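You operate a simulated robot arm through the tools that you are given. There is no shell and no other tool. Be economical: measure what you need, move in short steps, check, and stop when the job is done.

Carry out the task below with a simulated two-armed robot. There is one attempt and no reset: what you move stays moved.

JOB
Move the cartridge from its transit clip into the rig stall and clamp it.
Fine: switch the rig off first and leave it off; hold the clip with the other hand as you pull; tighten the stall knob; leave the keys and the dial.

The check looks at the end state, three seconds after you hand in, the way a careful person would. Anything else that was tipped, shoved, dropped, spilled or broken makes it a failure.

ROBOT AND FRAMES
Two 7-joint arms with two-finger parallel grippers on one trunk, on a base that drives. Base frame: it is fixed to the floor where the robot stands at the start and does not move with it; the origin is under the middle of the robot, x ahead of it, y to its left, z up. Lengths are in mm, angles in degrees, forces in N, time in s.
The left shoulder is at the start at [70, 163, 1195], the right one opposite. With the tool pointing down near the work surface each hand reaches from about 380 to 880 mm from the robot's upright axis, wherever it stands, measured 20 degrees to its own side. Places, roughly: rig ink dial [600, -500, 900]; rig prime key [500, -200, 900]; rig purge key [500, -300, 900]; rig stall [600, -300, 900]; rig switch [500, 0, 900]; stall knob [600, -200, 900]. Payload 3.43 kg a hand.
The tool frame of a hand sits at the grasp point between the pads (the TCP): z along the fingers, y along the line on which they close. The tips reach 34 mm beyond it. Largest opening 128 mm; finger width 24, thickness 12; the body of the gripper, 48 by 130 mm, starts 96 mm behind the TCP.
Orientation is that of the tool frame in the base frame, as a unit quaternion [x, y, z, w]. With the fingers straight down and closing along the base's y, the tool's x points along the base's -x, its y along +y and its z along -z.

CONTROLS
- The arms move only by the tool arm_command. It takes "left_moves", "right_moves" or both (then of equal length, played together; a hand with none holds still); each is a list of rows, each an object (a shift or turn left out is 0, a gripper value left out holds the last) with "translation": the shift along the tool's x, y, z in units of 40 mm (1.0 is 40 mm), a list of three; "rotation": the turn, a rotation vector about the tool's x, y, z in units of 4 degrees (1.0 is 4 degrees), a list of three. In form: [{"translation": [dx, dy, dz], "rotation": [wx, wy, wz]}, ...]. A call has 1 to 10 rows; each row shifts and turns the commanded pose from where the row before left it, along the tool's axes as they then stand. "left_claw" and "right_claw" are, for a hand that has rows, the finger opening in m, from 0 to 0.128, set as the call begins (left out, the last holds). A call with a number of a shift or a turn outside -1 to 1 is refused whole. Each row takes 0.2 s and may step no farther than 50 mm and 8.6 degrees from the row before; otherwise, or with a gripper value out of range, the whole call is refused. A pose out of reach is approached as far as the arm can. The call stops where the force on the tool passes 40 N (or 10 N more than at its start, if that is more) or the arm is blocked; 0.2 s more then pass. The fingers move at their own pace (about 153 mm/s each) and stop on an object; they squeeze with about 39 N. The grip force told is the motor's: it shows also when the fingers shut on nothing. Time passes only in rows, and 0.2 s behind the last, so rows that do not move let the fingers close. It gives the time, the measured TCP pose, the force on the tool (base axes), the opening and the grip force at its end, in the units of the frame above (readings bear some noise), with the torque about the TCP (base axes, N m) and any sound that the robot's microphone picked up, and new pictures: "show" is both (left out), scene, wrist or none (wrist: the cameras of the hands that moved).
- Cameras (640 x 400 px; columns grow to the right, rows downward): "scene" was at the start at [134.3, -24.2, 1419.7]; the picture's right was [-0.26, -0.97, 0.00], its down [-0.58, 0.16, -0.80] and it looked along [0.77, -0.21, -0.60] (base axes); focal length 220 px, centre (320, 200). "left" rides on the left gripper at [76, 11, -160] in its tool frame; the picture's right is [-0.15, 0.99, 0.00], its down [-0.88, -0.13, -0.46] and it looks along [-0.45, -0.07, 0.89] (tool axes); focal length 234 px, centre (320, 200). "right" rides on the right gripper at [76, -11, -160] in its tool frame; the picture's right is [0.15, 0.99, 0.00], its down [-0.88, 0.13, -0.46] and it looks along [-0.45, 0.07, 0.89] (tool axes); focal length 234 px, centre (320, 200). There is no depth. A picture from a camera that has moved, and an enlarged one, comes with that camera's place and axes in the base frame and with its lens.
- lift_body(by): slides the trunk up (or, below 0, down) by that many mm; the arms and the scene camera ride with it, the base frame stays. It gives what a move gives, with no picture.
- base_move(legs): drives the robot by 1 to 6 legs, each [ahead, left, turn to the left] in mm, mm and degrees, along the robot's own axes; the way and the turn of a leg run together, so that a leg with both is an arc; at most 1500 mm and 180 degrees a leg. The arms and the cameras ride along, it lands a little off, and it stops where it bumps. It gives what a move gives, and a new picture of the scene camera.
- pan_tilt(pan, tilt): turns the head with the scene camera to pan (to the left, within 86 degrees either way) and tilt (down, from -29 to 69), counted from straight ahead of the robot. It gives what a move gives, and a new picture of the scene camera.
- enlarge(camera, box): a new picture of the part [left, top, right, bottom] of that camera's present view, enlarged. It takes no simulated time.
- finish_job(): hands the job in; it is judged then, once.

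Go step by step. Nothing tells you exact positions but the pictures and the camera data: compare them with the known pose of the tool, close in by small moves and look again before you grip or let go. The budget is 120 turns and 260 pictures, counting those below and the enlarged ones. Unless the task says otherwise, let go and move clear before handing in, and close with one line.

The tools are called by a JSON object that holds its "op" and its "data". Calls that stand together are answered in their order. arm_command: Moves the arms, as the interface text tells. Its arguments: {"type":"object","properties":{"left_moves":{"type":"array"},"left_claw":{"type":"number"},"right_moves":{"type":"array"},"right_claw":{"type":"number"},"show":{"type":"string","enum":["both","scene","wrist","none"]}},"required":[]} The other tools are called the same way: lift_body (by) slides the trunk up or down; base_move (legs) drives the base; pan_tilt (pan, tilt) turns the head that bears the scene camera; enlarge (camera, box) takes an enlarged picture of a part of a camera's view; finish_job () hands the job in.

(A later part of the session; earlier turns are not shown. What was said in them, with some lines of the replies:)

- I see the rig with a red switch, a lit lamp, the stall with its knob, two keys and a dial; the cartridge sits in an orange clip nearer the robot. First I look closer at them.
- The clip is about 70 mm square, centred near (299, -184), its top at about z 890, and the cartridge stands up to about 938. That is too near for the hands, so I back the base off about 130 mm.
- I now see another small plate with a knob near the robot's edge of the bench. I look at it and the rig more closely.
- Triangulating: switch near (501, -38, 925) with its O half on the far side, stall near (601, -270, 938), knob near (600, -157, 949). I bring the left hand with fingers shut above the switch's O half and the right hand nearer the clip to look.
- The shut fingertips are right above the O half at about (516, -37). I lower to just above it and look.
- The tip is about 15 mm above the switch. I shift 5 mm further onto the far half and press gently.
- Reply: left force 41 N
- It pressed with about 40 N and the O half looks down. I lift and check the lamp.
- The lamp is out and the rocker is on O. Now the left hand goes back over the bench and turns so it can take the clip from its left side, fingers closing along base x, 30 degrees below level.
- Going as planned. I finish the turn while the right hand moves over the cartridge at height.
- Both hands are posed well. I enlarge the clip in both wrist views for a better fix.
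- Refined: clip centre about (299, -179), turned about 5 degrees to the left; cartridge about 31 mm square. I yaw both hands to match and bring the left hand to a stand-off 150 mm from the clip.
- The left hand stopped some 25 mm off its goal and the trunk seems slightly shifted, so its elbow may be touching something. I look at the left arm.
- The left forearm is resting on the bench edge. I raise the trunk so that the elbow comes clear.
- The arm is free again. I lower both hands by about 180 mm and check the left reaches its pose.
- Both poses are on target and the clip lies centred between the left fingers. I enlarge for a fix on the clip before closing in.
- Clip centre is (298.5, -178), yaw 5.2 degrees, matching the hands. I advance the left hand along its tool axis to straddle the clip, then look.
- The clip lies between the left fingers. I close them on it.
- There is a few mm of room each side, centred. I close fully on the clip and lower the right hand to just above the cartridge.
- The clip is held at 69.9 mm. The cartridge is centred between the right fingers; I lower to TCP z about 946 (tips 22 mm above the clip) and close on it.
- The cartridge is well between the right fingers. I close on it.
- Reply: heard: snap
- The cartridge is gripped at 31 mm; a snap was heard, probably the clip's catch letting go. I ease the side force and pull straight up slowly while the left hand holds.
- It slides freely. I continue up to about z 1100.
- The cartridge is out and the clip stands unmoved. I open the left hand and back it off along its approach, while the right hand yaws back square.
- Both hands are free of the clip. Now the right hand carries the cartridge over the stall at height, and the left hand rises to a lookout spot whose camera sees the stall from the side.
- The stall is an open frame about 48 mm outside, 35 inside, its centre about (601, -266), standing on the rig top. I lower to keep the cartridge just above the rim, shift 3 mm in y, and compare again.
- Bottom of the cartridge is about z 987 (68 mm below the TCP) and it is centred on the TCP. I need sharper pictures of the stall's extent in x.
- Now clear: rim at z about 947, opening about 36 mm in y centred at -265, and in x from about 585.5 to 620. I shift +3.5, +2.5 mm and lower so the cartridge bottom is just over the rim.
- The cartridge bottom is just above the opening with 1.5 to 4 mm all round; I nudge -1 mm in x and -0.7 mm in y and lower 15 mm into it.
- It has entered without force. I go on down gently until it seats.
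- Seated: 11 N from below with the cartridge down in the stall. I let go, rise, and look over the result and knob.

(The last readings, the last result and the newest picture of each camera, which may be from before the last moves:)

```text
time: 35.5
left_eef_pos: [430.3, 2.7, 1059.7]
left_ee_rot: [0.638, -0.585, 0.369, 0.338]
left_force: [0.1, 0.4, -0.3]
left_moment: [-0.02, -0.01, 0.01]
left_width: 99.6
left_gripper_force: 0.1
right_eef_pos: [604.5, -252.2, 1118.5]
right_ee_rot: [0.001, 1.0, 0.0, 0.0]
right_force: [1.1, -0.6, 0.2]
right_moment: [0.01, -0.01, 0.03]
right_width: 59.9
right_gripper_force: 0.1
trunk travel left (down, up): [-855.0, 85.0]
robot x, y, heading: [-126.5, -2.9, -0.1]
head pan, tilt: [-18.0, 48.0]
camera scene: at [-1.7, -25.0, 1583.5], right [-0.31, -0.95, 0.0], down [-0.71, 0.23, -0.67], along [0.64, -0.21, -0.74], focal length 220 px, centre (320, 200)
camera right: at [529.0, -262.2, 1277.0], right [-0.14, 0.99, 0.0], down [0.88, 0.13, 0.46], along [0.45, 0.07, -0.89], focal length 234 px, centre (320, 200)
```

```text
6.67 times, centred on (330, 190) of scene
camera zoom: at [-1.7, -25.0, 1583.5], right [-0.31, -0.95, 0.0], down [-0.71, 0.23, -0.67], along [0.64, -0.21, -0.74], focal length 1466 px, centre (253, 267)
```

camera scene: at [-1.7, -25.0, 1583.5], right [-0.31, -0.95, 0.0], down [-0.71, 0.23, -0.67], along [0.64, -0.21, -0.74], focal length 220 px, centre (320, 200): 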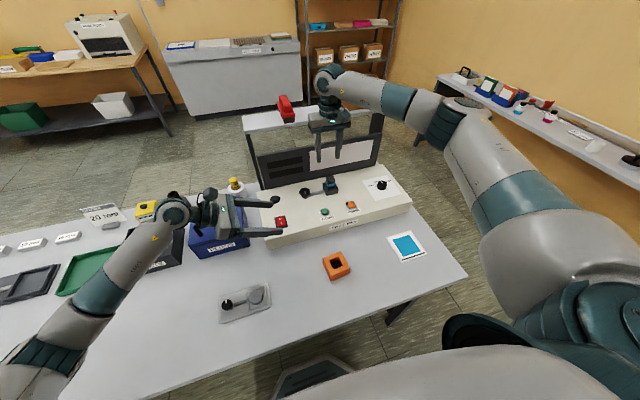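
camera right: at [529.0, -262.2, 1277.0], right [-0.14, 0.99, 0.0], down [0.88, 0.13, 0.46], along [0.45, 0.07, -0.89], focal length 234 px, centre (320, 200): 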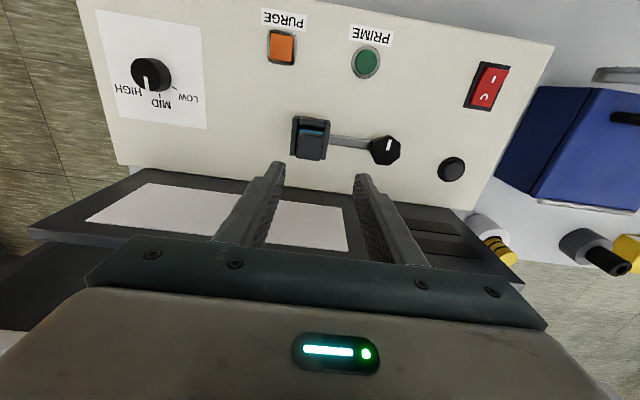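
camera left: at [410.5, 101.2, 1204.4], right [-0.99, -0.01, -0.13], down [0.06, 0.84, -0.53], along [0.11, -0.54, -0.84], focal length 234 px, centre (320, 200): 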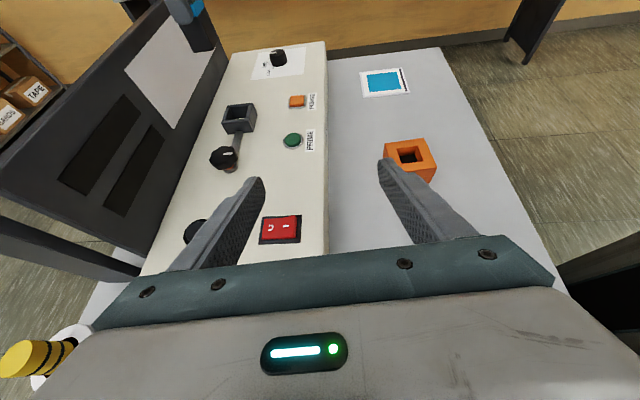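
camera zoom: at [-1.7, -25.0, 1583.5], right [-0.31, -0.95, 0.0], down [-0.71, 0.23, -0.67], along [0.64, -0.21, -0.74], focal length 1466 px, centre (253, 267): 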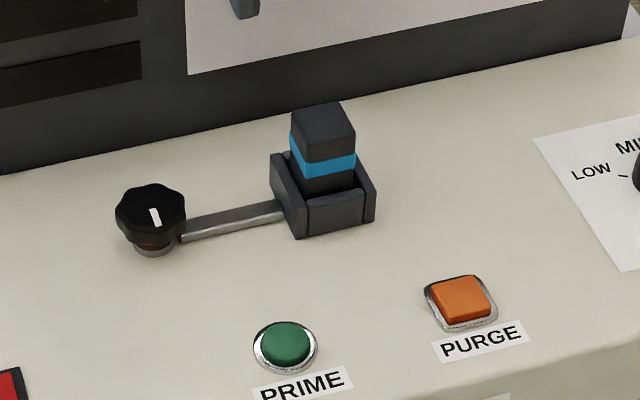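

Cartridge is seated in the stall. The knob is about 42 mm across, centre about (601, -158), top near z 950, with a bar on its stall side, so I turn the right hand 90 degrees to grip it along x, clear of the bar.

{"op": "arm_command", "data": {"right_moves": [{"translation": [0.03, 0.78, 0]}, {"translation": [0.03, 0.78, 0]}, {"translation": [0.03, 0.78, 0]}, {"rotation": [0, 0, -1]}, {"rotation": [0, 0, -1]}, {"rotation": [0, 0, -1]}, {"rotation": [0, 0, -1]}, {"rotation": [0, 0, -1]}, {"rotation": [0, 0, -1]}, {"rotation": [0, 0, -1]}], "show": "none"}}

{"op": "arm_command", "data": {"right_moves": [{"rotation": [0, 0, -1]}, {"rotation": [0, 0, -1]}, {"rotation": [0, 0, -1]}, {"rotation": [0, 0, -1]}, {"rotation": [0, 0, -1]}, {"rotation": [0, 0, -1]}, {"rotation": [0, 0, -1]}, {"rotation": [0, 0, -1]}], "show": "none"}}

{"op": "arm_command", "data": {"right_moves": [{"rotation": [0, 0, -1]}, {"rotation": [0, 0, -1]}, {"rotation": [0, 0, -1]}, {"rotation": [0, 0, -1]}, {"rotation": [0, 0, -1]}, {"rotation": [0, 0, -1]}, {"rotation": [0, 0, -1]}, {"rotation": [0, 0, -0.5]}]}}

```text
time: 37.8
left_eef_pos: [430.1, 1.5, 1060.3]
left_ee_rot: [0.64, -0.585, 0.369, 0.336]
left_force: [0.6, 1.0, -0.8]
left_moment: [0.02, -0.02, -0.01]
left_width: 99.9
left_gripper_force: 0.0
right_eef_pos: [600.7, -160.3, 1118.8]
right_ee_rot: [-0.241, 0.971, 0.0, 0.0]
right_force: [-0.6, -0.5, 0.4]
right_moment: [-0.02, 0.0, 0.01]
right_width: 60.1
right_gripper_force: 0.0
trunk travel left (down, up): [-855.0, 85.0]
robot x, y, heading: [-128.0, -1.8, 0.2]
head pan, tilt: [-18.0, 48.0]
```

```text
time: 39.5
left_eef_pos: [430.2, 1.0, 1059.5]
left_ee_rot: [0.639, -0.586, 0.368, 0.337]
left_force: [-0.2, -0.3, -1.1]
left_moment: [0.01, 0.0, 0.01]
left_width: 100.1
left_gripper_force: 0.0
right_eef_pos: [600.0, -160.7, 1118.6]
right_ee_rot: [-0.309, 0.951, 0.0, 0.001]
right_force: [0.0, 0.1, 0.3]
right_moment: [-0.01, -0.02, -0.04]
right_width: 59.9
right_gripper_force: 0.0
right hand out of reach, approached as far as the arm can: row 3, 4, 5, 6, 7, 8
trunk travel left (down, up): [-855.0, 85.0]
robot x, y, heading: [-128.9, 0.9, -0.2]
head pan, tilt: [-18.0, 48.0]
```

```text
time: 41.4
left_eef_pos: [430.1, 2.7, 1059.4]
left_ee_rot: [0.639, -0.585, 0.368, 0.337]
left_force: [0.1, 0.1, 0.0]
left_moment: [0.01, -0.02, 0.0]
left_width: 99.9
left_gripper_force: 0.1
right_eef_pos: [600.5, -160.6, 1119.1]
right_ee_rot: [-0.325, 0.946, 0.0, 0.0]
right_force: [-0.5, 0.0, 0.6]
right_moment: [0.01, 0.0, -0.04]
right_width: 60.3
right_gripper_force: 0.1
right hand out of reach, approached as far as the arm can: row 1, 2, 3, 4, 5, 6, 7
trunk travel left (down, up): [-855.0, 85.0]
robot x, y, heading: [-130.6, 1.0, -0.1]
head pan, tilt: [-18.0, 48.0]
camera scene: at [-1.8, -25.9, 1583.6], right [-0.31, -0.95, 0.0], down [-0.71, 0.23, -0.67], along [0.64, -0.21, -0.74], focal length 220 px, centre (320, 200)
camera right: at [548.7, -214.6, 1277.4], right [-0.72, 0.69, 0.0], down [0.62, 0.64, 0.46], along [0.31, 0.33, -0.89], focal length 234 px, centre (320, 200)
```

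scene: 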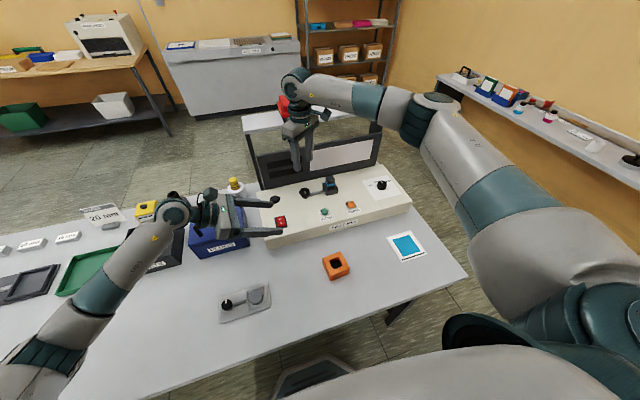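
right: 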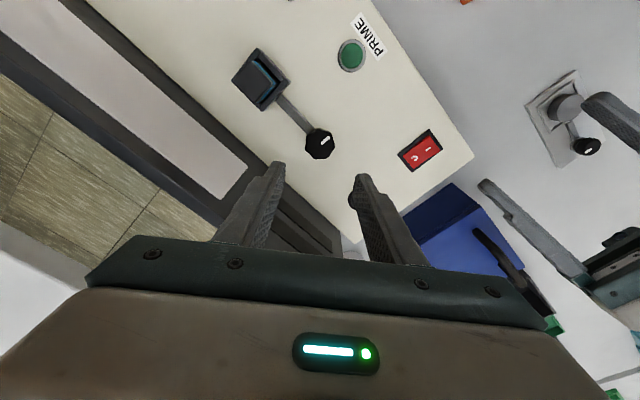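

The wrist stops at about 38 degrees in that sense; the other way (clockwise, the tightening sense) should have plenty. I turn back and check the bar height to see whether fingertips pass above it.

{"op": "arm_command", "data": {"right_moves": [{"rotation": [0, 0, 1]}, {"rotation": [0, 0, 1]}, {"rotation": [0, 0, 1]}, {"rotation": [0, 0, 1]}, {"rotation": [0, 0, 1]}, {"rotation": [0, 0, 1]}, {"rotation": [0, 0, 1]}, {"rotation": [0, 0, 1]}, {"rotation": [0, 0, 1]}, {"rotation": [0, 0, 1]}], "show": "none"}}

{"op": "enlarge", "data": {"camera": "left", "box": [200, 110, 260, 180]}}

{"op": "enlarge", "data": {"camera": "scene", "box": [295, 170, 345, 210]}}

```text
time: 43.5
left_eef_pos: [430.4, 2.2, 1059.9]
left_ee_rot: [0.639, -0.585, 0.368, 0.338]
left_force: [0.2, 0.5, 0.5]
left_moment: [-0.02, 0.01, 0.04]
left_width: 99.8
left_gripper_force: 0.0
right_eef_pos: [601.5, -160.7, 1119.7]
right_ee_rot: [0.019, 1.0, 0.001, 0.0]
right_force: [-0.6, 1.1, 0.2]
right_moment: [-0.01, -0.02, -0.01]
right_width: 60.3
right_gripper_force: 0.1
trunk travel left (down, up): [-855.0, 85.0]
robot x, y, heading: [-126.5, 0.5, -0.2]
head pan, tilt: [-18.0, 48.0]
```

```text
5.71 times, centred on (230, 145) of left
camera zoom: at [409.0, 100.6, 1205.1], right [-0.99, -0.01, -0.13], down [0.06, 0.84, -0.53], along [0.11, -0.54, -0.84], focal length 1338 px, centre (834, 514)
```

zoom: 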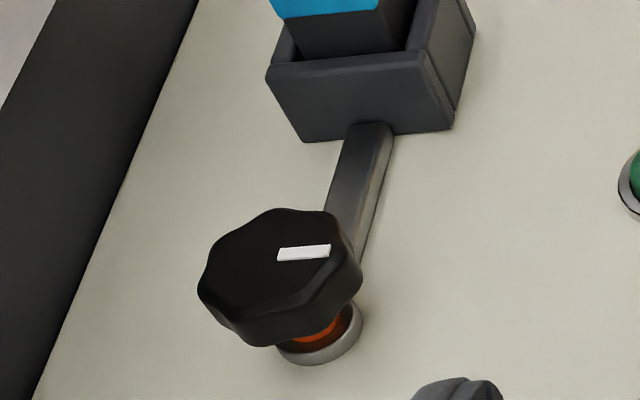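

```text
10.00 times, centred on (320, 190) of scene
camera zoom: at [-1.8, -25.9, 1583.6], right [-0.31, -0.95, 0.0], down [-0.71, 0.23, -0.67], along [0.64, -0.21, -0.74], focal length 2199 px, centre (320, 300)
```

zoom: 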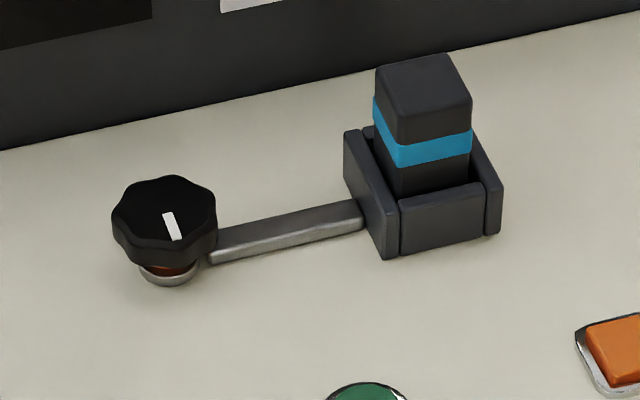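

The bar tops out near z 929, so tips at about 936 clear it. I turn the hand near its counter-clockwise limit while lowering to z 1000 above the knob.

{"op": "arm_command", "data": {"right_moves": [{"translation": [0, 0.07, 0.33], "rotation": [0, 0, -1]}, {"translation": [0, 0, 0.33], "rotation": [0, 0, -1]}, {"translation": [0, 0, 0.33], "rotation": [0, 0, -1]}, {"translation": [0, 0, 0.33], "rotation": [0, 0, -1]}, {"translation": [0, 0, 0.33], "rotation": [0, 0, -1]}, {"translation": [0, 0, 0.33], "rotation": [0, 0, -1]}, {"translation": [0, 0, 0.33], "rotation": [0, 0, -1]}, {"translation": [0, 0, 0.33], "rotation": [0, 0, -1]}, {"translation": [0, 0, 0.33], "rotation": [0, 0, -1]}], "show": "wrist"}}

{"op": "enlarge", "data": {"camera": "right", "box": [240, 80, 400, 200]}}

{"op": "enlarge", "data": {"camera": "left", "box": [190, 80, 270, 180]}}

```text
time: 45.5
left_eef_pos: [430.2, 1.5, 1059.6]
left_ee_rot: [0.639, -0.585, 0.368, 0.338]
left_force: [0.0, 0.2, -0.4]
left_moment: [0.04, -0.01, 0.0]
left_width: 100.0
left_gripper_force: 0.1
right_eef_pos: [599.9, -156.9, 999.6]
right_ee_rot: [-0.292, 0.957, 0.0, -0.001]
right_force: [0.1, 0.2, 0.4]
right_moment: [-0.04, 0.0, 0.01]
right_width: 60.1
right_gripper_force: 0.0
trunk travel left (down, up): [-855.0, 85.0]
robot x, y, heading: [-126.9, 0.3, -0.2]
head pan, tilt: [-18.0, 48.0]
camera right: at [544.8, -207.0, 1158.5], right [-0.67, 0.74, 0.0], down [0.66, 0.6, 0.45], along [0.34, 0.31, -0.89], focal length 234 px, centre (320, 200)
```

right: 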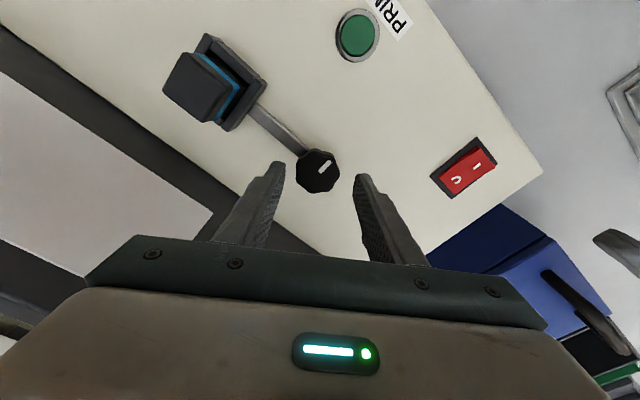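

```text
3.33 times, centred on (320, 140) of right
camera zoom: at [544.8, -207.0, 1158.5], right [-0.67, 0.74, 0.0], down [0.66, 0.6, 0.45], along [0.34, 0.31, -0.89], focal length 781 px, centre (320, 400)
```

zoom: 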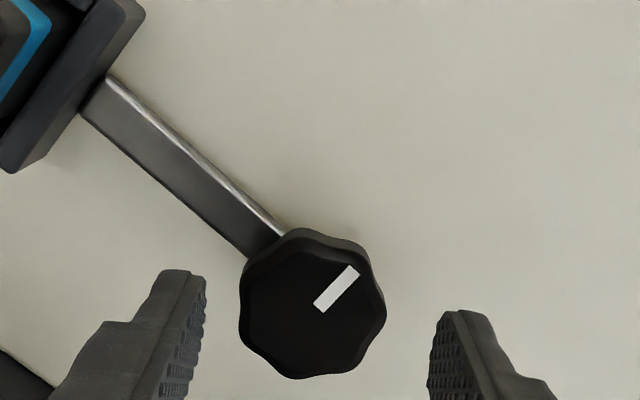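

```text
4.00 times, centred on (230, 130) of left
camera zoom: at [409.2, 100.7, 1204.9], right [-0.99, -0.01, -0.13], down [0.06, 0.84, -0.53], along [0.11, -0.54, -0.84], focal length 937 px, centre (680, 480)
```

zoom: 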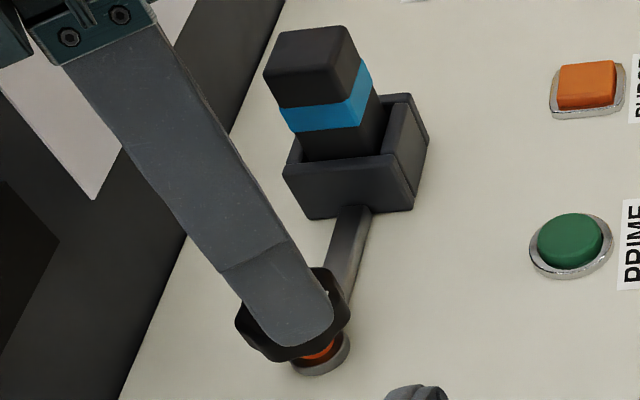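

The knob is centred between the fingers. I lower so tips reach about z 935, then close on it.

{"op": "arm_command", "data": {"right_moves": [{"translation": [-0.06, -0.025, 0.38]}, {"translation": [0, 0, 0.38]}], "show": "none"}}

{"op": "arm_command", "data": {"right_moves": [{}, {}, {}], "right_claw": 0.03, "show": "wrist"}}

{"op": "enlarge", "data": {"camera": "left", "box": [190, 80, 270, 180]}}

```text
time: 46.1
left_eef_pos: [431.0, 1.8, 1059.4]
left_ee_rot: [0.639, -0.585, 0.369, 0.337]
left_force: [0.1, -0.1, 0.4]
left_moment: [0.02, 0.02, 0.01]
left_width: 100.1
left_gripper_force: 0.0
right_eef_pos: [601.8, -154.8, 970.0]
right_ee_rot: [-0.291, 0.957, 0.0, 0.0]
right_force: [0.3, -0.1, 0.2]
right_moment: [0.01, 0.0, 0.0]
right_width: 59.8
right_gripper_force: 0.0
trunk travel left (down, up): [-855.0, 85.0]
robot x, y, heading: [-123.0, -0.4, -0.1]
head pan, tilt: [-18.0, 48.0]
```

```text
time: 47.0
left_eef_pos: [431.1, -0.6, 1059.4]
left_ee_rot: [0.638, -0.586, 0.368, 0.338]
left_force: [-0.5, -0.2, -0.3]
left_moment: [0.0, 0.01, 0.01]
left_width: 99.9
left_gripper_force: 0.1
right_eef_pos: [603.0, -157.3, 968.7]
right_ee_rot: [-0.291, 0.957, 0.0, -0.001]
right_force: [6.7, -5.2, 0.7]
right_moment: [-0.3, -1.08, 0.01]
right_width: 41.5
right_gripper_force: 44.7
trunk travel left (down, up): [-855.0, 85.0]
robot x, y, heading: [-126.0, -2.8, -0.1]
head pan, tilt: [-18.0, 48.0]
camera right: at [547.7, -207.7, 1128.5], right [-0.67, 0.74, 0.0], down [0.66, 0.6, 0.46], along [0.34, 0.31, -0.89], focal length 234 px, centre (320, 200)
```

right: 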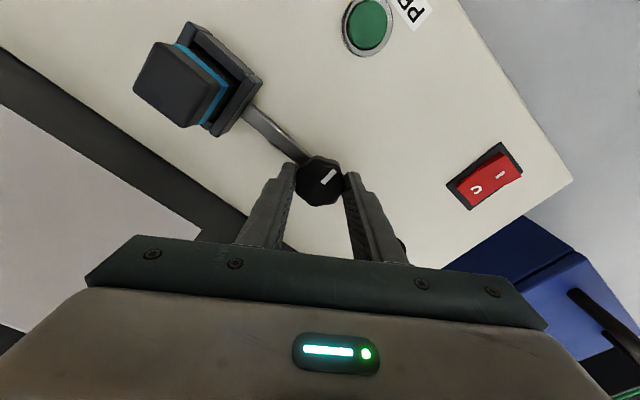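

```text
4.00 times, centred on (230, 130) of left
camera zoom: at [409.6, 99.8, 1204.9], right [-0.99, -0.01, -0.13], down [0.06, 0.84, -0.53], along [0.11, -0.54, -0.84], focal length 937 px, centre (680, 480)
```

zoom: 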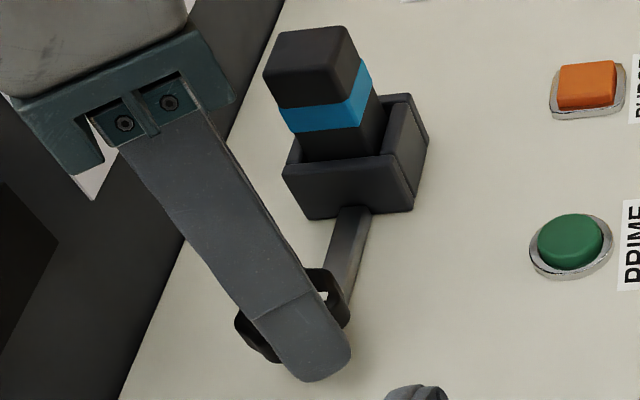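

Knob gripped at 41.5 mm. I turn it clockwise 20 degrees and watch the torque.

{"op": "arm_command", "data": {"right_moves": [{"translation": [0, -0.02, 0]}, {"rotation": [0, 0, 1]}, {"rotation": [0, 0, 1]}, {"rotation": [0, 0, 1]}, {"rotation": [0, 0, 1]}, {"rotation": [0, 0, 1]}], "show": "wrist"}}

{"op": "enlarge", "data": {"camera": "right", "box": [240, 80, 400, 200]}}

```text
time: 48.4
left_eef_pos: [430.1, 0.5, 1059.0]
left_ee_rot: [0.639, -0.585, 0.369, 0.337]
left_force: [-0.1, 0.2, -1.0]
left_moment: [0.0, -0.01, -0.04]
left_width: 99.9
left_gripper_force: 0.0
right_eef_pos: [603.2, -156.6, 970.1]
right_ee_rot: [-0.12, 0.993, 0.0, 0.0]
right_force: [3.6, -2.7, 5.2]
right_moment: [-0.06, -0.97, -0.02]
right_width: 41.3
right_gripper_force: 44.9
trunk travel left (down, up): [-855.0, 85.0]
robot x, y, heading: [-122.8, 1.0, -0.2]
head pan, tilt: [-18.0, 48.0]
camera right: at [533.5, -185.2, 1128.4], right [-0.38, 0.93, 0.0], down [0.82, 0.34, 0.46], along [0.42, 0.17, -0.89], focal length 234 px, centre (320, 200)
```

right: 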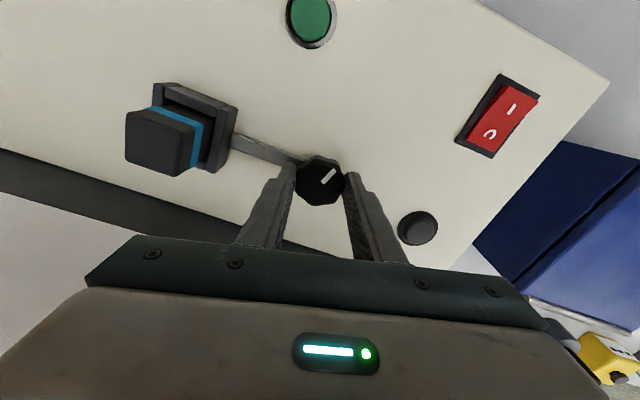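

```text
3.33 times, centred on (320, 140) of right
camera zoom: at [533.5, -185.2, 1128.4], right [-0.38, 0.93, 0.0], down [0.82, 0.34, 0.46], along [0.42, 0.17, -0.89], focal length 781 px, centre (320, 400)
```

zoom: 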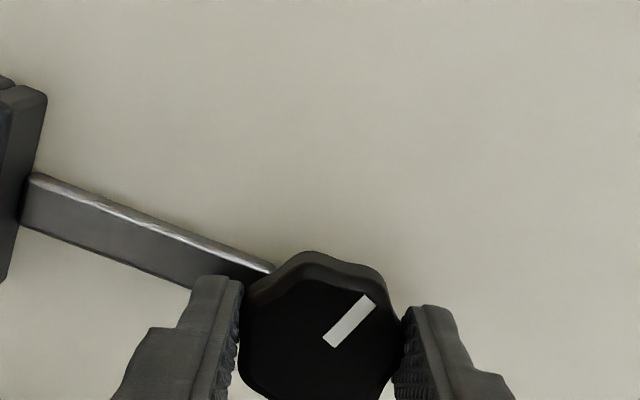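

It turns freely with the hand. I go on turning clockwise.

{"op": "arm_command", "data": {"right_moves": [{"rotation": [0, 0, 1]}, {"rotation": [0, 0, 1]}, {"rotation": [0, 0, 1]}, {"rotation": [0, 0, 1]}, {"rotation": [0, 0, 1]}, {"rotation": [0, 0, 1]}, {"rotation": [0, 0, 1]}, {"rotation": [0, 0, 1]}], "show": "wrist"}}

{"op": "enlarge", "data": {"camera": "left", "box": [190, 80, 270, 180]}}

{"op": "enlarge", "data": {"camera": "scene", "box": [290, 165, 350, 210]}}

```text
time: 50.1
left_eef_pos: [431.1, 1.9, 1059.2]
left_ee_rot: [0.639, -0.585, 0.368, 0.337]
left_force: [-0.6, -0.2, 0.2]
left_moment: [0.04, 0.0, 0.01]
left_width: 99.7
left_gripper_force: 0.1
right_eef_pos: [603.3, -157.4, 969.8]
right_ee_rot: [0.158, 0.987, 0.0, 0.0]
right_force: [7.3, -1.1, 10.7]
right_moment: [0.27, 1.0, 0.01]
right_width: 41.3
right_gripper_force: 45.2
trunk travel left (down, up): [-855.0, 85.0]
robot x, y, heading: [-127.4, 3.2, -0.2]
head pan, tilt: [-18.0, 48.0]
camera right: at [528.9, -142.8, 1128.4], right [0.17, 0.99, 0.0], down [0.88, -0.15, 0.46], along [0.45, -0.08, -0.89], focal length 234 px, centre (320, 200)
```

right: 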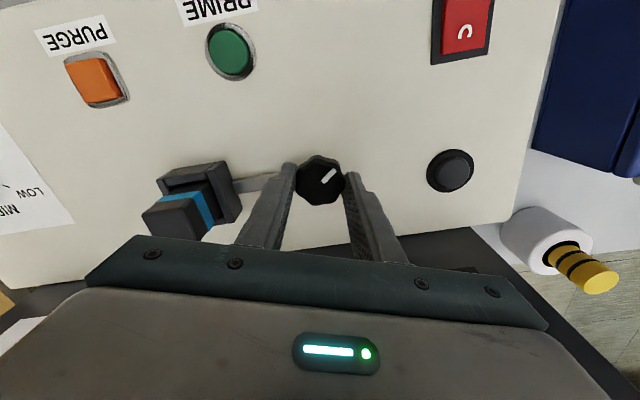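

```text
4.00 times, centred on (230, 130) of left
camera zoom: at [409.0, 100.8, 1205.1], right [-0.99, -0.01, -0.13], down [0.06, 0.84, -0.53], along [0.11, -0.54, -0.84], focal length 937 px, centre (680, 480)
```

zoom: 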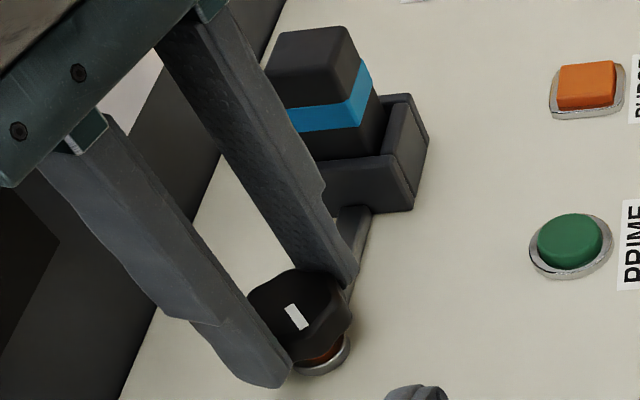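

```text
8.89 times, centred on (320, 188) of scene
camera zoom: at [-1.7, -25.8, 1583.7], right [-0.31, -0.95, 0.0], down [-0.71, 0.23, -0.67], along [0.64, -0.21, -0.74], focal length 1955 px, centre (320, 311)
```

zoom: 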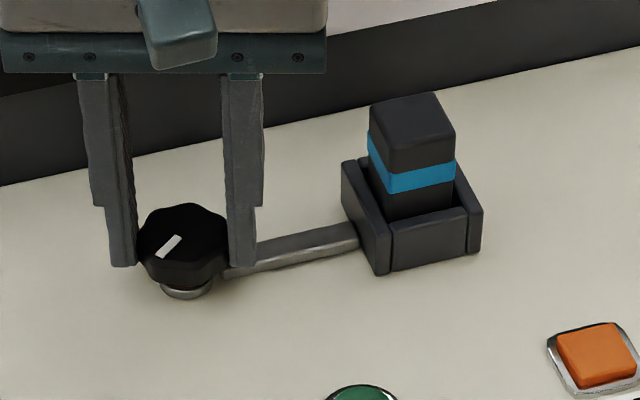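

The knob turns and its top looks slightly lower, though the hand feels 10 N upward, perhaps a fingertip touching the bar. I lift the hand 2 mm and turn on.

{"op": "arm_command", "data": {"right_moves": [{"translation": [0, 0, -0.05]}], "show": "none"}}

{"op": "arm_command", "data": {"right_moves": [{"rotation": [0, 0, 1]}, {"rotation": [0, 0, 1]}, {"rotation": [0, 0, 1]}, {"rotation": [0, 0, 1]}, {"rotation": [0, 0, 1]}, {"rotation": [0, 0, 1]}, {"rotation": [0, 0, 1]}, {"rotation": [0, 0, 1]}], "show": "wrist"}}

{"op": "enlarge", "data": {"camera": "scene", "box": [295, 170, 345, 210]}}

{"op": "enlarge", "data": {"camera": "left", "box": [200, 110, 260, 180]}}

```text
time: 50.5
left_eef_pos: [430.3, 0.6, 1059.4]
left_ee_rot: [0.638, -0.586, 0.368, 0.337]
left_force: [-0.1, 0.3, -0.3]
left_moment: [0.0, 0.0, -0.01]
left_width: 100.2
left_gripper_force: 0.1
right_eef_pos: [603.5, -156.4, 969.8]
right_ee_rot: [0.158, 0.987, -0.001, 0.0]
right_force: [5.7, -0.1, -0.1]
right_moment: [0.09, -1.43, -0.01]
right_width: 41.5
right_gripper_force: 45.0
trunk travel left (down, up): [-855.0, 85.0]
robot x, y, heading: [-128.8, -3.4, -0.1]
head pan, tilt: [-18.0, 48.0]
```

```text
time: 52.4
left_eef_pos: [430.7, 2.7, 1058.9]
left_ee_rot: [0.639, -0.585, 0.368, 0.337]
left_force: [0.1, -0.6, -0.4]
left_moment: [-0.02, 0.03, -0.01]
left_width: 100.0
left_gripper_force: 0.0
right_eef_pos: [604.0, -157.1, 970.4]
right_ee_rot: [0.423, 0.906, -0.001, -0.001]
right_force: [0.0, 3.3, -8.6]
right_moment: [0.91, 0.9, -0.01]
right_width: 41.2
right_gripper_force: 44.6
trunk travel left (down, up): [-855.0, 85.0]
robot x, y, heading: [-129.0, 2.3, 0.0]
head pan, tilt: [-18.0, 48.0]
camera right: at [548.0, -104.6, 1128.6], right [0.67, 0.75, 0.0], down [0.66, -0.59, 0.45], along [0.34, -0.3, -0.89], focal length 234 px, centre (320, 200)
```

right: 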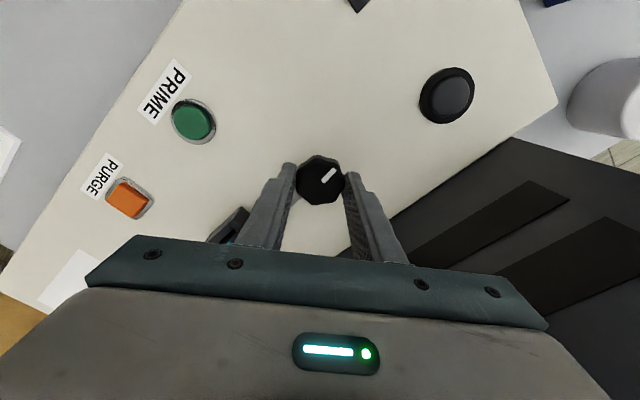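

```text
10.00 times, centred on (320, 190) of scene
camera zoom: at [-0.1, -25.7, 1583.4], right [-0.31, -0.95, 0.0], down [-0.71, 0.23, -0.67], along [0.64, -0.21, -0.74], focal length 2199 px, centre (320, 300)
```

zoom: 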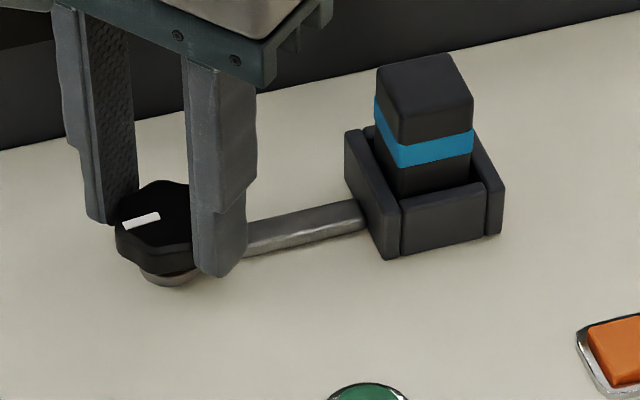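

```text
5.71 times, centred on (230, 145) of left
camera zoom: at [410.3, 100.8, 1204.4], right [-0.99, -0.01, -0.13], down [0.06, 0.84, -0.53], along [0.11, -0.54, -0.84], focal length 1338 px, centre (834, 514)
```

zoom: 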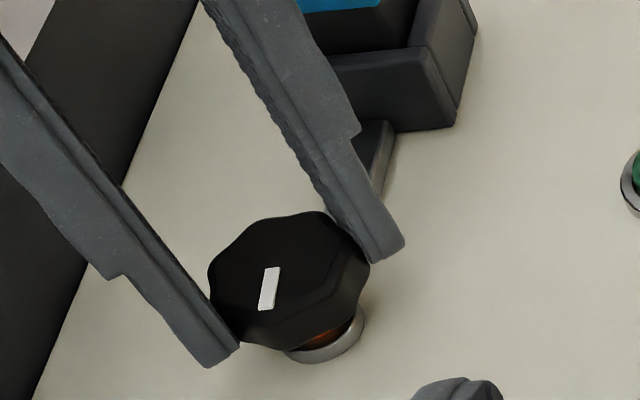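

The knob now pulls the hand down slightly, so it is screwing down: clockwise tightens. I turn further, following it down a little.

{"op": "arm_command", "data": {"right_moves": [{"translation": [0, 0, 0.03], "rotation": [0, 0, 1]}, {"rotation": [0, 0, 1]}, {"translation": [0, 0, 0.01], "rotation": [0, 0, 1]}, {"rotation": [0, 0, 1]}, {"translation": [0, 0, 0.01], "rotation": [0, 0, 1]}, {"rotation": [0, 0, 1]}, {"translation": [0, 0, 0.01], "rotation": [0, 0, 1]}, {"rotation": [0, 0, 1]}], "show": "none"}}

{"op": "enlarge", "data": {"camera": "left", "box": [200, 110, 260, 180]}}

```text
time: 54.1
left_eef_pos: [430.2, 3.1, 1059.7]
left_ee_rot: [0.639, -0.584, 0.369, 0.337]
left_force: [0.5, -0.2, -0.7]
left_moment: [-0.01, 0.0, -0.01]
left_width: 100.1
left_gripper_force: 0.1
right_eef_pos: [603.9, -156.4, 968.7]
right_ee_rot: [0.657, 0.754, 0.001, 0.0]
right_force: [2.8, 6.6, 4.8]
right_moment: [0.78, 0.01, -0.03]
right_width: 41.3
right_gripper_force: 45.1
trunk travel left (down, up): [-855.0, 85.0]
robot x, y, heading: [-128.8, 0.9, -0.3]
head pan, tilt: [-18.0, 48.0]
```

```text
5.71 times, centred on (230, 145) of left
camera zoom: at [408.7, 101.7, 1205.1], right [-0.99, -0.01, -0.13], down [0.06, 0.84, -0.53], along [0.11, -0.54, -0.84], focal length 1338 px, centre (834, 514)
```

zoom: 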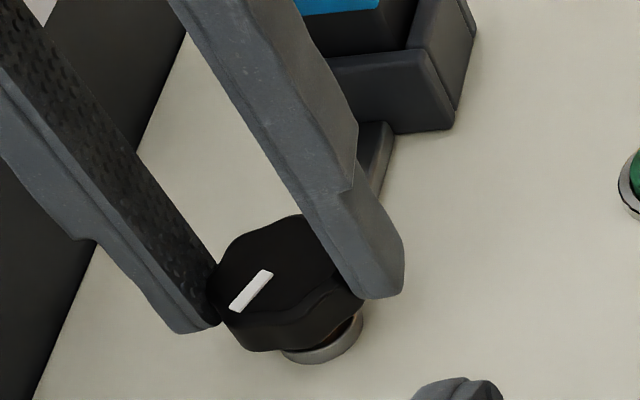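

The ring under the knob is nearly hidden. I keep turning.

{"op": "arm_command", "data": {"right_moves": [{"rotation": [0, 0, 1]}, {"rotation": [0, 0, 1]}, {"rotation": [0, 0, 1]}, {"rotation": [0, 0, 1]}, {"rotation": [0, 0, 1]}, {"rotation": [0, 0, 1]}, {"rotation": [0, 0, 1]}, {"rotation": [0, 0, 1]}], "show": "none"}}

{"op": "enlarge", "data": {"camera": "left", "box": [200, 80, 270, 180]}}

```text
time: 56.0
left_eef_pos: [431.1, 2.4, 1058.7]
left_ee_rot: [0.639, -0.585, 0.369, 0.338]
left_force: [0.0, -0.5, -0.4]
left_moment: [0.0, 0.0, -0.01]
left_width: 100.0
left_gripper_force: 0.0
right_eef_pos: [605.0, -156.0, 969.5]
right_ee_rot: [0.84, 0.543, 0.001, 0.001]
right_force: [7.9, 5.7, 10.3]
right_moment: [0.69, -0.28, 0.03]
right_width: 41.2
right_gripper_force: 44.8
trunk travel left (down, up): [-855.0, 85.0]
robot x, y, heading: [-130.1, -1.7, -0.2]
head pan, tilt: [-18.0, 48.0]
```

```text
4.00 times, centred on (235, 130) of left
camera zoom: at [409.0, 101.5, 1205.0], right [-0.99, -0.01, -0.13], down [0.06, 0.84, -0.53], along [0.11, -0.54, -0.84], focal length 937 px, centre (660, 480)
```

zoom: 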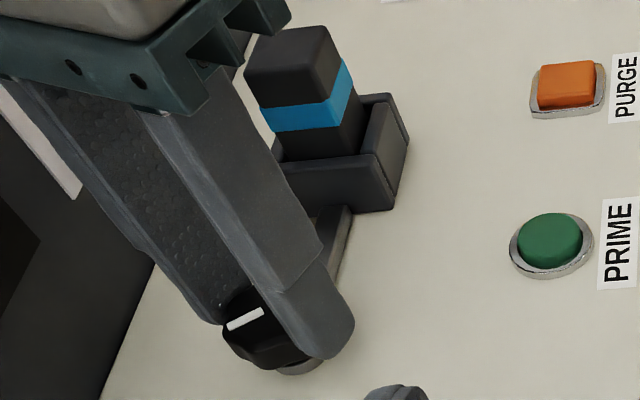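

Still no tightening torque. I lift the hand 1 mm to relieve the upward force and turn on.

{"op": "arm_command", "data": {"right_moves": [{"translation": [0, 0, -0.04]}, {"rotation": [0, 0, 1]}, {"rotation": [0, 0, 1]}, {"rotation": [0, 0, 1]}, {"rotation": [0, 0, 1]}, {"rotation": [0, 0, 1]}, {"rotation": [0, 0, 1]}, {"rotation": [0, 0, 1]}, {"rotation": [0, 0, 1]}], "show": "none"}}

{"op": "enlarge", "data": {"camera": "left", "box": [200, 80, 270, 180]}}

{"op": "enlarge", "data": {"camera": "scene", "box": [295, 165, 355, 210]}}

```text
time: 58.0
left_eef_pos: [430.0, 1.5, 1058.2]
left_ee_rot: [0.639, -0.585, 0.369, 0.338]
left_force: [-0.5, 0.3, 0.9]
left_moment: [-0.03, 0.0, 0.03]
left_width: 99.9
left_gripper_force: 0.2
right_eef_pos: [604.9, -156.7, 969.3]
right_ee_rot: [0.957, 0.291, 0.0, 0.001]
right_force: [11.4, 6.3, 1.6]
right_moment: [0.1, -0.1, 0.03]
right_width: 41.3
right_gripper_force: 45.6
trunk travel left (down, up): [-855.0, 85.0]
robot x, y, heading: [-126.4, -2.4, -0.2]
head pan, tilt: [-18.0, 48.0]
```

```text
4.00 times, centred on (235, 130) of left
camera zoom: at [410.3, 101.5, 1204.3], right [-0.99, -0.01, -0.13], down [0.06, 0.84, -0.53], along [0.11, -0.54, -0.84], focal length 937 px, centre (660, 480)
```

zoom: 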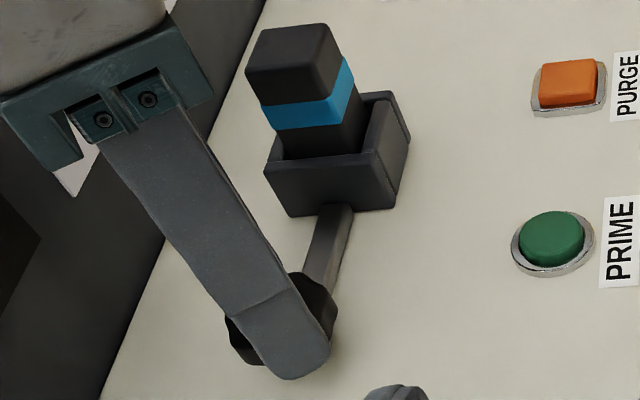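

```text
8.89 times, centred on (325, 188) of scene
camera zoom: at [-0.1, -24.9, 1583.4], right [-0.31, -0.95, 0.0], down [-0.71, 0.23, -0.67], along [0.64, -0.21, -0.74], focal length 1955 px, centre (276, 311)
```

zoom: 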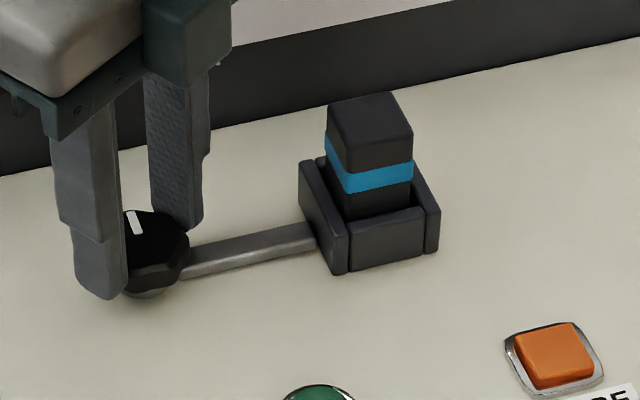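

Turned 180 degrees in all with the mark following the hand. I continue.

{"op": "arm_command", "data": {"right_moves": [{"rotation": [0, 0, 1]}, {"rotation": [0, 0, 1]}, {"rotation": [0, 0, 1]}, {"rotation": [0, 0, 1]}, {"rotation": [0, 0, 1]}, {"rotation": [0, 0, 1]}, {"rotation": [0, 0, 1]}, {"rotation": [0, 0, 1]}], "show": "none"}}

{"op": "enlarge", "data": {"camera": "left", "box": [200, 110, 260, 180]}}

{"op": "enlarge", "data": {"camera": "scene", "box": [295, 170, 345, 210]}}

```text
time: 59.8
left_eef_pos: [429.3, 1.4, 1058.9]
left_ee_rot: [0.639, -0.586, 0.367, 0.337]
left_force: [0.4, -0.5, 0.0]
left_moment: [0.01, -0.01, 0.02]
left_width: 100.2
left_gripper_force: 0.1
right_eef_pos: [603.1, -157.2, 969.8]
right_ee_rot: [1.0, 0.016, -0.001, 0.001]
right_force: [-0.7, 1.9, -4.8]
right_moment: [0.16, 0.17, 0.55]
right_width: 41.9
right_gripper_force: 45.3
trunk travel left (down, up): [-855.0, 85.0]
robot x, y, heading: [-125.1, 1.4, -0.1]
head pan, tilt: [-18.0, 48.0]
```

```text
5.71 times, centred on (230, 145) of left
camera zoom: at [409.4, 100.8, 1204.9], right [-0.99, -0.01, -0.13], down [0.06, 0.84, -0.53], along [0.11, -0.54, -0.84], focal length 1338 px, centre (834, 514)
```

zoom: 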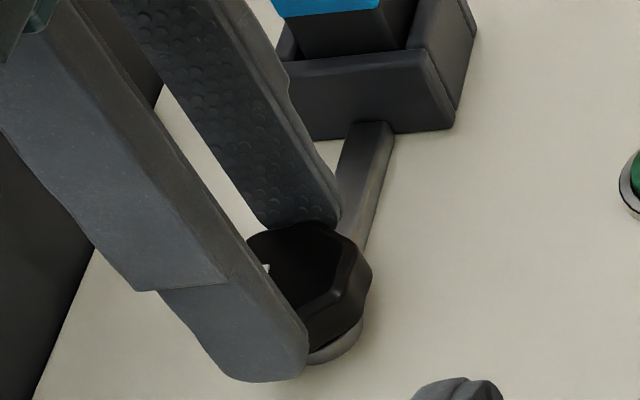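

```text
10.00 times, centred on (320, 190) of scene
camera zoom: at [-1.3, -25.8, 1583.5], right [-0.31, -0.95, 0.0], down [-0.71, 0.23, -0.67], along [0.64, -0.21, -0.74], focal length 2199 px, centre (320, 300)
```

zoom: 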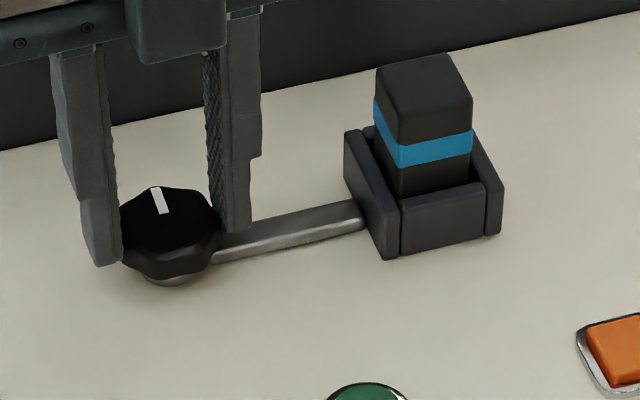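

Torque rose to 0.55 N m and the mark stopped following: the knob is against its end, with the ring hidden. I turn a little more to confirm it is tight.

{"op": "arm_command", "data": {"right_moves": [{"rotation": [0, 0, 0.8]}, {"rotation": [0, 0, 0.8]}], "show": "none"}}

{"op": "enlarge", "data": {"camera": "scene", "box": [295, 170, 345, 210]}}

```text
time: 60.4
left_eef_pos: [430.7, 1.3, 1058.6]
left_ee_rot: [0.639, -0.585, 0.368, 0.337]
left_force: [-0.4, -0.3, 0.1]
left_moment: [0.0, 0.01, 0.01]
left_width: 99.9
left_gripper_force: 0.1
right_eef_pos: [604.8, -155.9, 971.0]
right_ee_rot: [0.999, -0.04, 0.0, 0.0]
right_force: [-0.4, 0.8, -1.8]
right_moment: [0.42, 0.13, 0.6]
right_width: 41.5
right_gripper_force: 45.1
trunk travel left (down, up): [-855.0, 85.0]
robot x, y, heading: [-126.4, 0.8, -0.0]
head pan, tilt: [-18.0, 48.0]
```

```text
10.00 times, centred on (320, 190) of scene
camera zoom: at [-1.5, -25.9, 1583.6], right [-0.31, -0.95, 0.0], down [-0.71, 0.23, -0.67], along [0.64, -0.21, -0.74], focal length 2199 px, centre (320, 300)
```

zoom: 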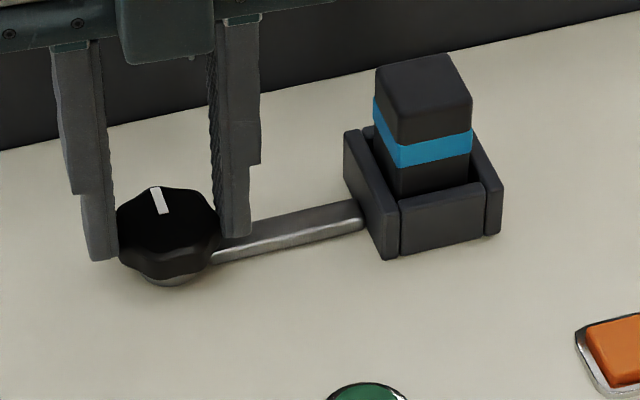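

The mark stays put at 0.6 N m: the knob is tight. I open and rise straight up, then inspect everything.

{"op": "arm_command", "data": {"right_moves": [{}, {}, {"translation": [0, 0, -0.5]}, {"translation": [0, 0, -1]}, {"translation": [0, 0, -1]}, {"translation": [0, 0, -1]}], "right_claw": 0.07, "show": "scene"}}

{"op": "enlarge", "data": {"camera": "scene", "box": [260, 165, 420, 285]}}

{"op": "enlarge", "data": {"camera": "left", "box": [190, 80, 270, 180]}}

```text
time: 61.8
left_eef_pos: [429.8, 0.2, 1060.5]
left_ee_rot: [0.638, -0.585, 0.369, 0.338]
left_force: [-0.3, 0.1, -0.3]
left_moment: [0.02, 0.01, 0.0]
left_width: 100.0
left_gripper_force: 0.1
right_eef_pos: [602.3, -157.3, 1109.1]
right_ee_rot: [0.999, -0.041, 0.0, 0.0]
right_force: [-0.5, 0.3, 0.5]
right_moment: [0.0, 0.0, 0.0]
right_width: 70.1
right_gripper_force: 0.0
trunk travel left (down, up): [-855.0, 85.0]
robot x, y, heading: [-125.3, 0.7, 0.0]
head pan, tilt: [-18.0, 48.0]
camera scene: at [-2.7, -25.6, 1583.6], right [-0.31, -0.95, 0.0], down [-0.71, 0.23, -0.67], along [0.64, -0.21, -0.74], focal length 220 px, centre (320, 200)
```

scene: 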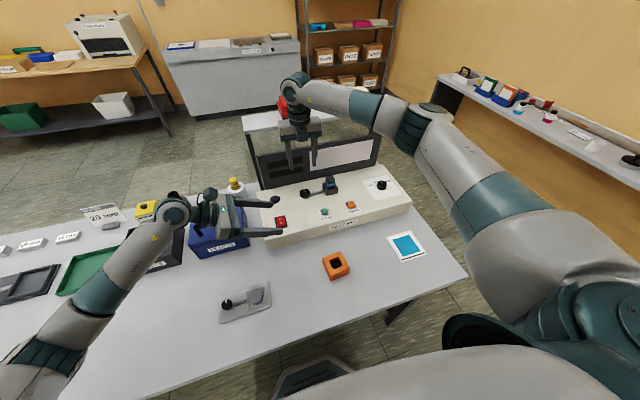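

```text
3.33 times, centred on (340, 225) of scene
camera zoom: at [-2.7, -25.6, 1583.6], right [-0.31, -0.95, 0.0], down [-0.71, 0.23, -0.67], along [0.64, -0.21, -0.74], focal length 733 px, centre (253, 117)
```

zoom: 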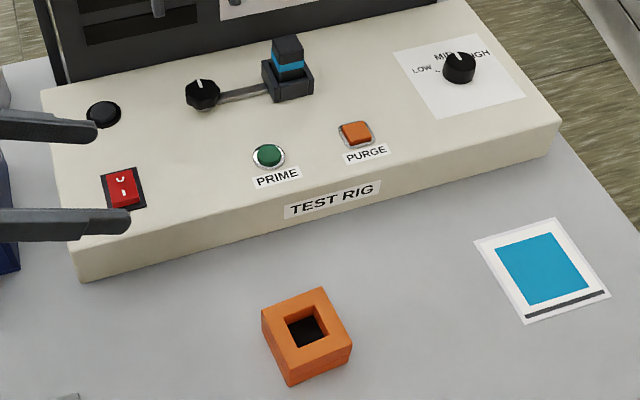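

```text
4.00 times, centred on (230, 130) of left
camera zoom: at [408.3, 100.9, 1205.3], right [-0.99, -0.01, -0.13], down [0.06, 0.84, -0.53], along [0.12, -0.54, -0.84], focal length 937 px, centre (680, 480)
```

zoom: 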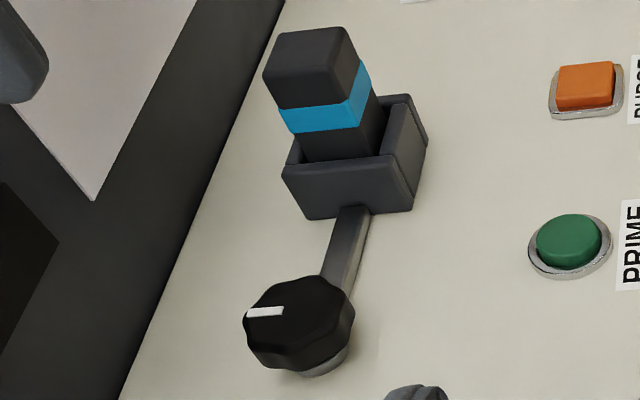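

The cartridge stands in the stall, the knob is down tight with its ring hidden, and the lamp is out with the switch on O. The clip, keys and dial look unmoved and both hands are clear, so I hand in.

{"op": "finish_job", "data": {}}

```text
The job is handed in.
```

The cartridge is out of its clip and clamped in the rig stall, with the knob turned clockwise to its stop. The rig was switched off first and left off, and the keys and dial were not touched.
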